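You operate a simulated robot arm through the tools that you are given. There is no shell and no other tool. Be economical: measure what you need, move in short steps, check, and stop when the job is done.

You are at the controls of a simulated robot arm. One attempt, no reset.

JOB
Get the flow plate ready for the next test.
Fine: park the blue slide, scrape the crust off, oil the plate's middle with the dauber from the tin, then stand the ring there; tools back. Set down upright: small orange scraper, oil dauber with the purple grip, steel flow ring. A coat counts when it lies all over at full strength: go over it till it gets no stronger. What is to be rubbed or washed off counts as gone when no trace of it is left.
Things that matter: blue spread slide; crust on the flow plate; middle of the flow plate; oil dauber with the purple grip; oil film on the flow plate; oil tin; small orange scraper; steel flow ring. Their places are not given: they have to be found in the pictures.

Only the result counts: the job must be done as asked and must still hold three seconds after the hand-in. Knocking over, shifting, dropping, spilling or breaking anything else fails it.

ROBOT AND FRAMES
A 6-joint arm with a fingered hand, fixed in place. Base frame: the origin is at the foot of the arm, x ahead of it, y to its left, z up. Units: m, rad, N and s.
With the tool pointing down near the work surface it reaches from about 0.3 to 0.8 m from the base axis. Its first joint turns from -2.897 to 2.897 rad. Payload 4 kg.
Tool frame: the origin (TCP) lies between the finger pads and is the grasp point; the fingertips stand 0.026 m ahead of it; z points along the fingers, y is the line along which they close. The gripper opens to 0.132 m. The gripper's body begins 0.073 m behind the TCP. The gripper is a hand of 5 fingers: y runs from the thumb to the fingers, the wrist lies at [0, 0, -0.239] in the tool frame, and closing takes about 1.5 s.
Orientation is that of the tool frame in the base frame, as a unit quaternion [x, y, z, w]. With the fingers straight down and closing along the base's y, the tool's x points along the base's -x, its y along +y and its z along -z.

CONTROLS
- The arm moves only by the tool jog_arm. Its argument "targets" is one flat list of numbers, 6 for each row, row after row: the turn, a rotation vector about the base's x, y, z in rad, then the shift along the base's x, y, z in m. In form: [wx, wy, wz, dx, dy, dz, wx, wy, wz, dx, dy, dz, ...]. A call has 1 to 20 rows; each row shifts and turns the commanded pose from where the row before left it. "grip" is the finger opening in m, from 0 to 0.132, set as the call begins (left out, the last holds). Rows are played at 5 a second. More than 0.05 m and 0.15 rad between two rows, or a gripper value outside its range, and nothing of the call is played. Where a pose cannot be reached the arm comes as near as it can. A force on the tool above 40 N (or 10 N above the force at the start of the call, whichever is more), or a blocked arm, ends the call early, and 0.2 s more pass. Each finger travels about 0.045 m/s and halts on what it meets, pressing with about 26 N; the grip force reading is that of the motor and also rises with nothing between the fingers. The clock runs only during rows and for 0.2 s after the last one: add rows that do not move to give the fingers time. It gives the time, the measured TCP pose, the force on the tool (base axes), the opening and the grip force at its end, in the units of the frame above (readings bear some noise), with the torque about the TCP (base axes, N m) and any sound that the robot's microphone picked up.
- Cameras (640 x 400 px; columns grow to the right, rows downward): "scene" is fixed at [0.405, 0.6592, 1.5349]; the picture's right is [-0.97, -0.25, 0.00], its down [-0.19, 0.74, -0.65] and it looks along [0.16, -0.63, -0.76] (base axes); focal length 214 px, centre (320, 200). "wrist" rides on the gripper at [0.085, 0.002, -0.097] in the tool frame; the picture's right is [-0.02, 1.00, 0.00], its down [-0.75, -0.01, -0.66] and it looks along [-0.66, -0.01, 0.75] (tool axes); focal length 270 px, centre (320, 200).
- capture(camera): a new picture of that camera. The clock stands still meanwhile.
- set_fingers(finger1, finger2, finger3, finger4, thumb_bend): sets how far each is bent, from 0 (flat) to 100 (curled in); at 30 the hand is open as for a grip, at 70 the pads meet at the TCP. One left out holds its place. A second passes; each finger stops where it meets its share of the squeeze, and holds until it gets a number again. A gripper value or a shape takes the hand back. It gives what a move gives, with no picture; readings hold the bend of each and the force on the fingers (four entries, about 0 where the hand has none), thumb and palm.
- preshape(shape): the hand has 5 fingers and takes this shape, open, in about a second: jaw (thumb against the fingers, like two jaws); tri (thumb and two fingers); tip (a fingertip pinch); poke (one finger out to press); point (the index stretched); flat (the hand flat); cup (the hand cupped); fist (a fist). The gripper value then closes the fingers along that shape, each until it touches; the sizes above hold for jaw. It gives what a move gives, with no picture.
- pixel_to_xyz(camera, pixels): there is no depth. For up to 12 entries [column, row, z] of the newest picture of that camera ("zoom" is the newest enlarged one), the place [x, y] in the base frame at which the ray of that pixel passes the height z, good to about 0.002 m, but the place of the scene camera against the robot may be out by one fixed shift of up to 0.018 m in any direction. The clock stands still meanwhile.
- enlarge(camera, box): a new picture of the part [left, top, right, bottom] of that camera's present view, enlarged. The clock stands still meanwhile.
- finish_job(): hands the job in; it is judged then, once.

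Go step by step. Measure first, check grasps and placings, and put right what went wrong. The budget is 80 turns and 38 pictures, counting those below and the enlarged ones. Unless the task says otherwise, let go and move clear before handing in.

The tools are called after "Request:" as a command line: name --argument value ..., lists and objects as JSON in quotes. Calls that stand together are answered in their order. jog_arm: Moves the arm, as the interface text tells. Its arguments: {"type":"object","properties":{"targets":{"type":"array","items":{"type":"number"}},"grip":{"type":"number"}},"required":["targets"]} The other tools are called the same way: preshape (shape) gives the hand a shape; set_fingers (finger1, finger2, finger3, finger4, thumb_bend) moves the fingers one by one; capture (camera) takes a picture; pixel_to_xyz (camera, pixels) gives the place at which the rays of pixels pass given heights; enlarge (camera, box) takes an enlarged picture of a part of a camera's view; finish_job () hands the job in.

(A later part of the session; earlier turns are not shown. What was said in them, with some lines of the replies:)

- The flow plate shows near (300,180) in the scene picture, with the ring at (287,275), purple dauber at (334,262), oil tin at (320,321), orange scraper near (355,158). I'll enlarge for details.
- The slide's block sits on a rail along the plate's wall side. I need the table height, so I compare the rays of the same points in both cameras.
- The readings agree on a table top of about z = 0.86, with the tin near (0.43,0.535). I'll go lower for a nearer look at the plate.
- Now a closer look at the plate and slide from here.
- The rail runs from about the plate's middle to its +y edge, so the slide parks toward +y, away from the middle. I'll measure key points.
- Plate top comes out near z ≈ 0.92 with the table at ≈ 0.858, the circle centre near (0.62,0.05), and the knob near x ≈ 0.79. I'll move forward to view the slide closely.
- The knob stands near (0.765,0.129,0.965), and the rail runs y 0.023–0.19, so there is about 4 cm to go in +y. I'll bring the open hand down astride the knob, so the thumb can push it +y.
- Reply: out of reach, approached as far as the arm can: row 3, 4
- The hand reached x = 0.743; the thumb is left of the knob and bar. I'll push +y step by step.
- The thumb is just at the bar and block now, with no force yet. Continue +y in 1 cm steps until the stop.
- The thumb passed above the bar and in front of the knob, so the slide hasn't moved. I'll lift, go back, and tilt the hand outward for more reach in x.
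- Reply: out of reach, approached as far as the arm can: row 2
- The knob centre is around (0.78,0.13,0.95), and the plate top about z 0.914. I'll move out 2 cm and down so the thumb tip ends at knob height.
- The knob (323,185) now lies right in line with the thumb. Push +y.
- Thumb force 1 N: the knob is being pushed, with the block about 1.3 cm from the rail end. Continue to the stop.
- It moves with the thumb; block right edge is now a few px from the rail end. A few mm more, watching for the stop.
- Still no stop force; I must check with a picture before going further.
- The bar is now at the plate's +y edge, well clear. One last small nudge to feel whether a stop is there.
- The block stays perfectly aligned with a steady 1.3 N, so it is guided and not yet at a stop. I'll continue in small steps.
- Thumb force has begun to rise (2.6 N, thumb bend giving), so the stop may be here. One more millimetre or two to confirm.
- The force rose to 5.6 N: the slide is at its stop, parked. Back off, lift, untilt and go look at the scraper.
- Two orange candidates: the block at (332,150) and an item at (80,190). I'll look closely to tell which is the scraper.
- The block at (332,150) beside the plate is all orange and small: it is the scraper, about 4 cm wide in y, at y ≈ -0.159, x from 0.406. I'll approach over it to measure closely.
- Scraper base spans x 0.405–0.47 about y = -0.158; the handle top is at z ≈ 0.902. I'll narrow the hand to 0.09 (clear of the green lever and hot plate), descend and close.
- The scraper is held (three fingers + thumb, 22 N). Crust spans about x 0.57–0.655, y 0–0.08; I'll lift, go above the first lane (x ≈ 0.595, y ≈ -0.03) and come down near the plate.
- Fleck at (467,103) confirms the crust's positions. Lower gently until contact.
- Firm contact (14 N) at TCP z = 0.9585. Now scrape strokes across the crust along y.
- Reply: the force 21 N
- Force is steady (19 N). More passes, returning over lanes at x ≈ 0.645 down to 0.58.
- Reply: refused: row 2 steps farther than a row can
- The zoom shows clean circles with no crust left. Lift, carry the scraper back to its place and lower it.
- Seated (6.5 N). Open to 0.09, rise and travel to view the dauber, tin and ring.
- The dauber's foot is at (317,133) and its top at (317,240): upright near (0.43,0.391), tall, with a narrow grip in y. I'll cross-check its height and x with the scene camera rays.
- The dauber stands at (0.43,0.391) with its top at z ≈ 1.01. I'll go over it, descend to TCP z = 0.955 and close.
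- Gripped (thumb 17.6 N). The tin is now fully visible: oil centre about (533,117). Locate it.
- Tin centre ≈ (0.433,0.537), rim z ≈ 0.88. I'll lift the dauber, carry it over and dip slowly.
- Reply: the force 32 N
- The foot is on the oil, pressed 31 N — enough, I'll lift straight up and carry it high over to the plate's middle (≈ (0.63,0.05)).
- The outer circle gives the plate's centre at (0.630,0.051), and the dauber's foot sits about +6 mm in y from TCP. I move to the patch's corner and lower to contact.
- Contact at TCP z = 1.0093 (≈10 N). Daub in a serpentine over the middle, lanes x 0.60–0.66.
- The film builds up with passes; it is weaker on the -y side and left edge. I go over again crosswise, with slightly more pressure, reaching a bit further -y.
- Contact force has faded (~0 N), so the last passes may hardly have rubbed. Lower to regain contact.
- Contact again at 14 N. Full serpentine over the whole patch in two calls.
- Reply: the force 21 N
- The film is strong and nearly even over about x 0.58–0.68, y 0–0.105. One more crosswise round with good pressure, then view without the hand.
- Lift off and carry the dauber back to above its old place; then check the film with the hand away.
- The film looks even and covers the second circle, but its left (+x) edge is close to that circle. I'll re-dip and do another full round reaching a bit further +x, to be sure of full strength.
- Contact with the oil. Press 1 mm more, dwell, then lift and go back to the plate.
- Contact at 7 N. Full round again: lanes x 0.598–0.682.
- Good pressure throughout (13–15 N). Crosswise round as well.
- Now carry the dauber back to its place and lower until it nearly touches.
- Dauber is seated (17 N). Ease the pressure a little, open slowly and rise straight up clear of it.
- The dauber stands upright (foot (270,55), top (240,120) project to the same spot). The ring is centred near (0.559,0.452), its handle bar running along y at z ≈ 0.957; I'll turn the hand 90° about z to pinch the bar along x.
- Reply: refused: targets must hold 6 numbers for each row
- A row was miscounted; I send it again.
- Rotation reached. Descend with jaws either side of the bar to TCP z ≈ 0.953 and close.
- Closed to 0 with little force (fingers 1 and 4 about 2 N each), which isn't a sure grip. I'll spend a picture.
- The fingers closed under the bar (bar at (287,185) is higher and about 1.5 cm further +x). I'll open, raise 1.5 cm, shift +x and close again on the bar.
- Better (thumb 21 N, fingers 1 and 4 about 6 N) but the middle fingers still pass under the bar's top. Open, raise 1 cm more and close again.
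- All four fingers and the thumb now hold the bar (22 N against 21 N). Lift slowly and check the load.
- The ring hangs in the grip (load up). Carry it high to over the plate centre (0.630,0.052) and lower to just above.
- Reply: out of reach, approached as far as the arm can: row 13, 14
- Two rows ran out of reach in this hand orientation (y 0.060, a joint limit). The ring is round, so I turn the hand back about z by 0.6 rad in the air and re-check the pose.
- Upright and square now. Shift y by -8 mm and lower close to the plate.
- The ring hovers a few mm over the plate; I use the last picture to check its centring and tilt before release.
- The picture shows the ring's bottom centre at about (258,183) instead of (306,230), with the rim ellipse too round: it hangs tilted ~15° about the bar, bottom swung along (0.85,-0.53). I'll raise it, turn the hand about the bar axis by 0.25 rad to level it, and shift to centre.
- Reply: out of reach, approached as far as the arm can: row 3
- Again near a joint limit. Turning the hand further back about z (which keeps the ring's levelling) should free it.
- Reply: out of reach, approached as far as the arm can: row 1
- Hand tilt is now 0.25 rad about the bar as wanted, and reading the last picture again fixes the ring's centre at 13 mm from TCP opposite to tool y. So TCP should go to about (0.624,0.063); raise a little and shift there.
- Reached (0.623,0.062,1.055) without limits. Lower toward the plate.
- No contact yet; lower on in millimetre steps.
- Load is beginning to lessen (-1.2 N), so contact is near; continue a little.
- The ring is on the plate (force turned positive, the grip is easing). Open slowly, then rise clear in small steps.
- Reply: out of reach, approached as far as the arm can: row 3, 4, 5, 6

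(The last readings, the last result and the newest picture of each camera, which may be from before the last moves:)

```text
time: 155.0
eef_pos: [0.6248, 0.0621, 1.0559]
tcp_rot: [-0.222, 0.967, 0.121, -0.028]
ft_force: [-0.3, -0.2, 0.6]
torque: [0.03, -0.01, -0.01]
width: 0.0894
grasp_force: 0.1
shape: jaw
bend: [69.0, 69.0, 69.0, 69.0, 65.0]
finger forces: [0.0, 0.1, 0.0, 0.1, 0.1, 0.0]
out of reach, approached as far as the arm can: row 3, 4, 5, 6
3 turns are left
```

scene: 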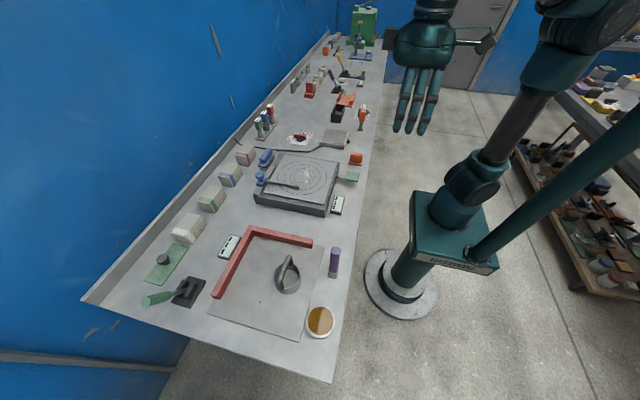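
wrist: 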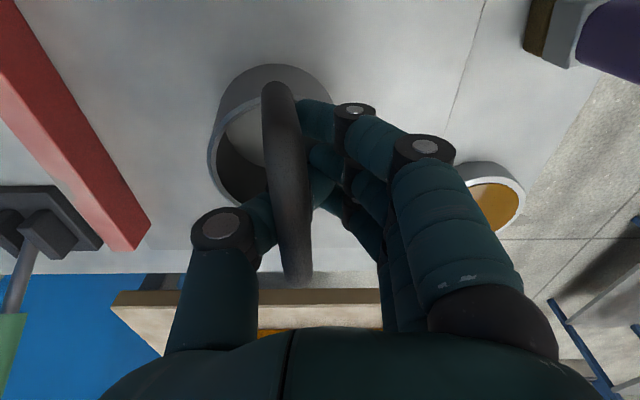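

The hand is open and mostly above the bar but reach is limited while tilted. I undo the tilt about the same axis while rising, then go straight up and back.

Request:
jog_arm --targets '[0, 0, 0, 0, 0, 0, -0.075, -0.036, 0, 0, 0, 0.004, -0.075, -0.036, 0, 0, 0, 0.006, -0.075, -0.036, 0, 0, 0, 0.006, 0, 0, 0, 0, 0, 0.02, 0, 0, 0, 0, 0, 0.03, 0, 0, 0, 0, 0, 0.03, 0, 0, 0, 0, 0, 0.03, 0, 0, 0, 0, 0, 0]'

```text
time: 157.0
eef_pos: [0.6248, 0.0624, 1.1819]
tcp_rot: [-0.224, 0.974, -0.001, -0.001]
ft_force: [0.5, -0.5, -0.5]
torque: [0.0, 0.02, -0.01]
width: 0.0899
grasp_force: 0.2
shape: jaw
bend: [69.0, 69.0, 69.0, 69.0, 65.0]
finger forces: [0.0, 0.0, 0.1, 0.1, 0.0, 0.1]
2 turns are left
```

The hand is at z = 1.18, open and clear, with no forces on it, so I hand in now.

Request:
finish_job

```text
The job is handed in.
```

I handed the job in with all the steps carried out, but I had no pictures left to check the ring after letting go of it.

- **Slide:** the blue slide is pushed to the stop at the +y end of its rail, clear of the circles.
- **Crust:** scraped off, and a picture afterwards showed none left.
- **Oil:** the picture after the first load showed an even film covering the second circle. I dipped again and went over it fully once more, but took no picture after that.
- **Tools:** the scraper and dauber are back in their places. The dauber showed upright in a later picture. The scraper was set down on the table with firm contact but not pictured afterwards.
- **Ring:** it stands on the plate, placed for the middle. It was hanging tilted about 15° in the hand, so I levelled it and re-centred it by calculation. It could be up to about 1 cm off centre. My first grip attempt also pushed it about 2.5 cm across the table before I lifted it.
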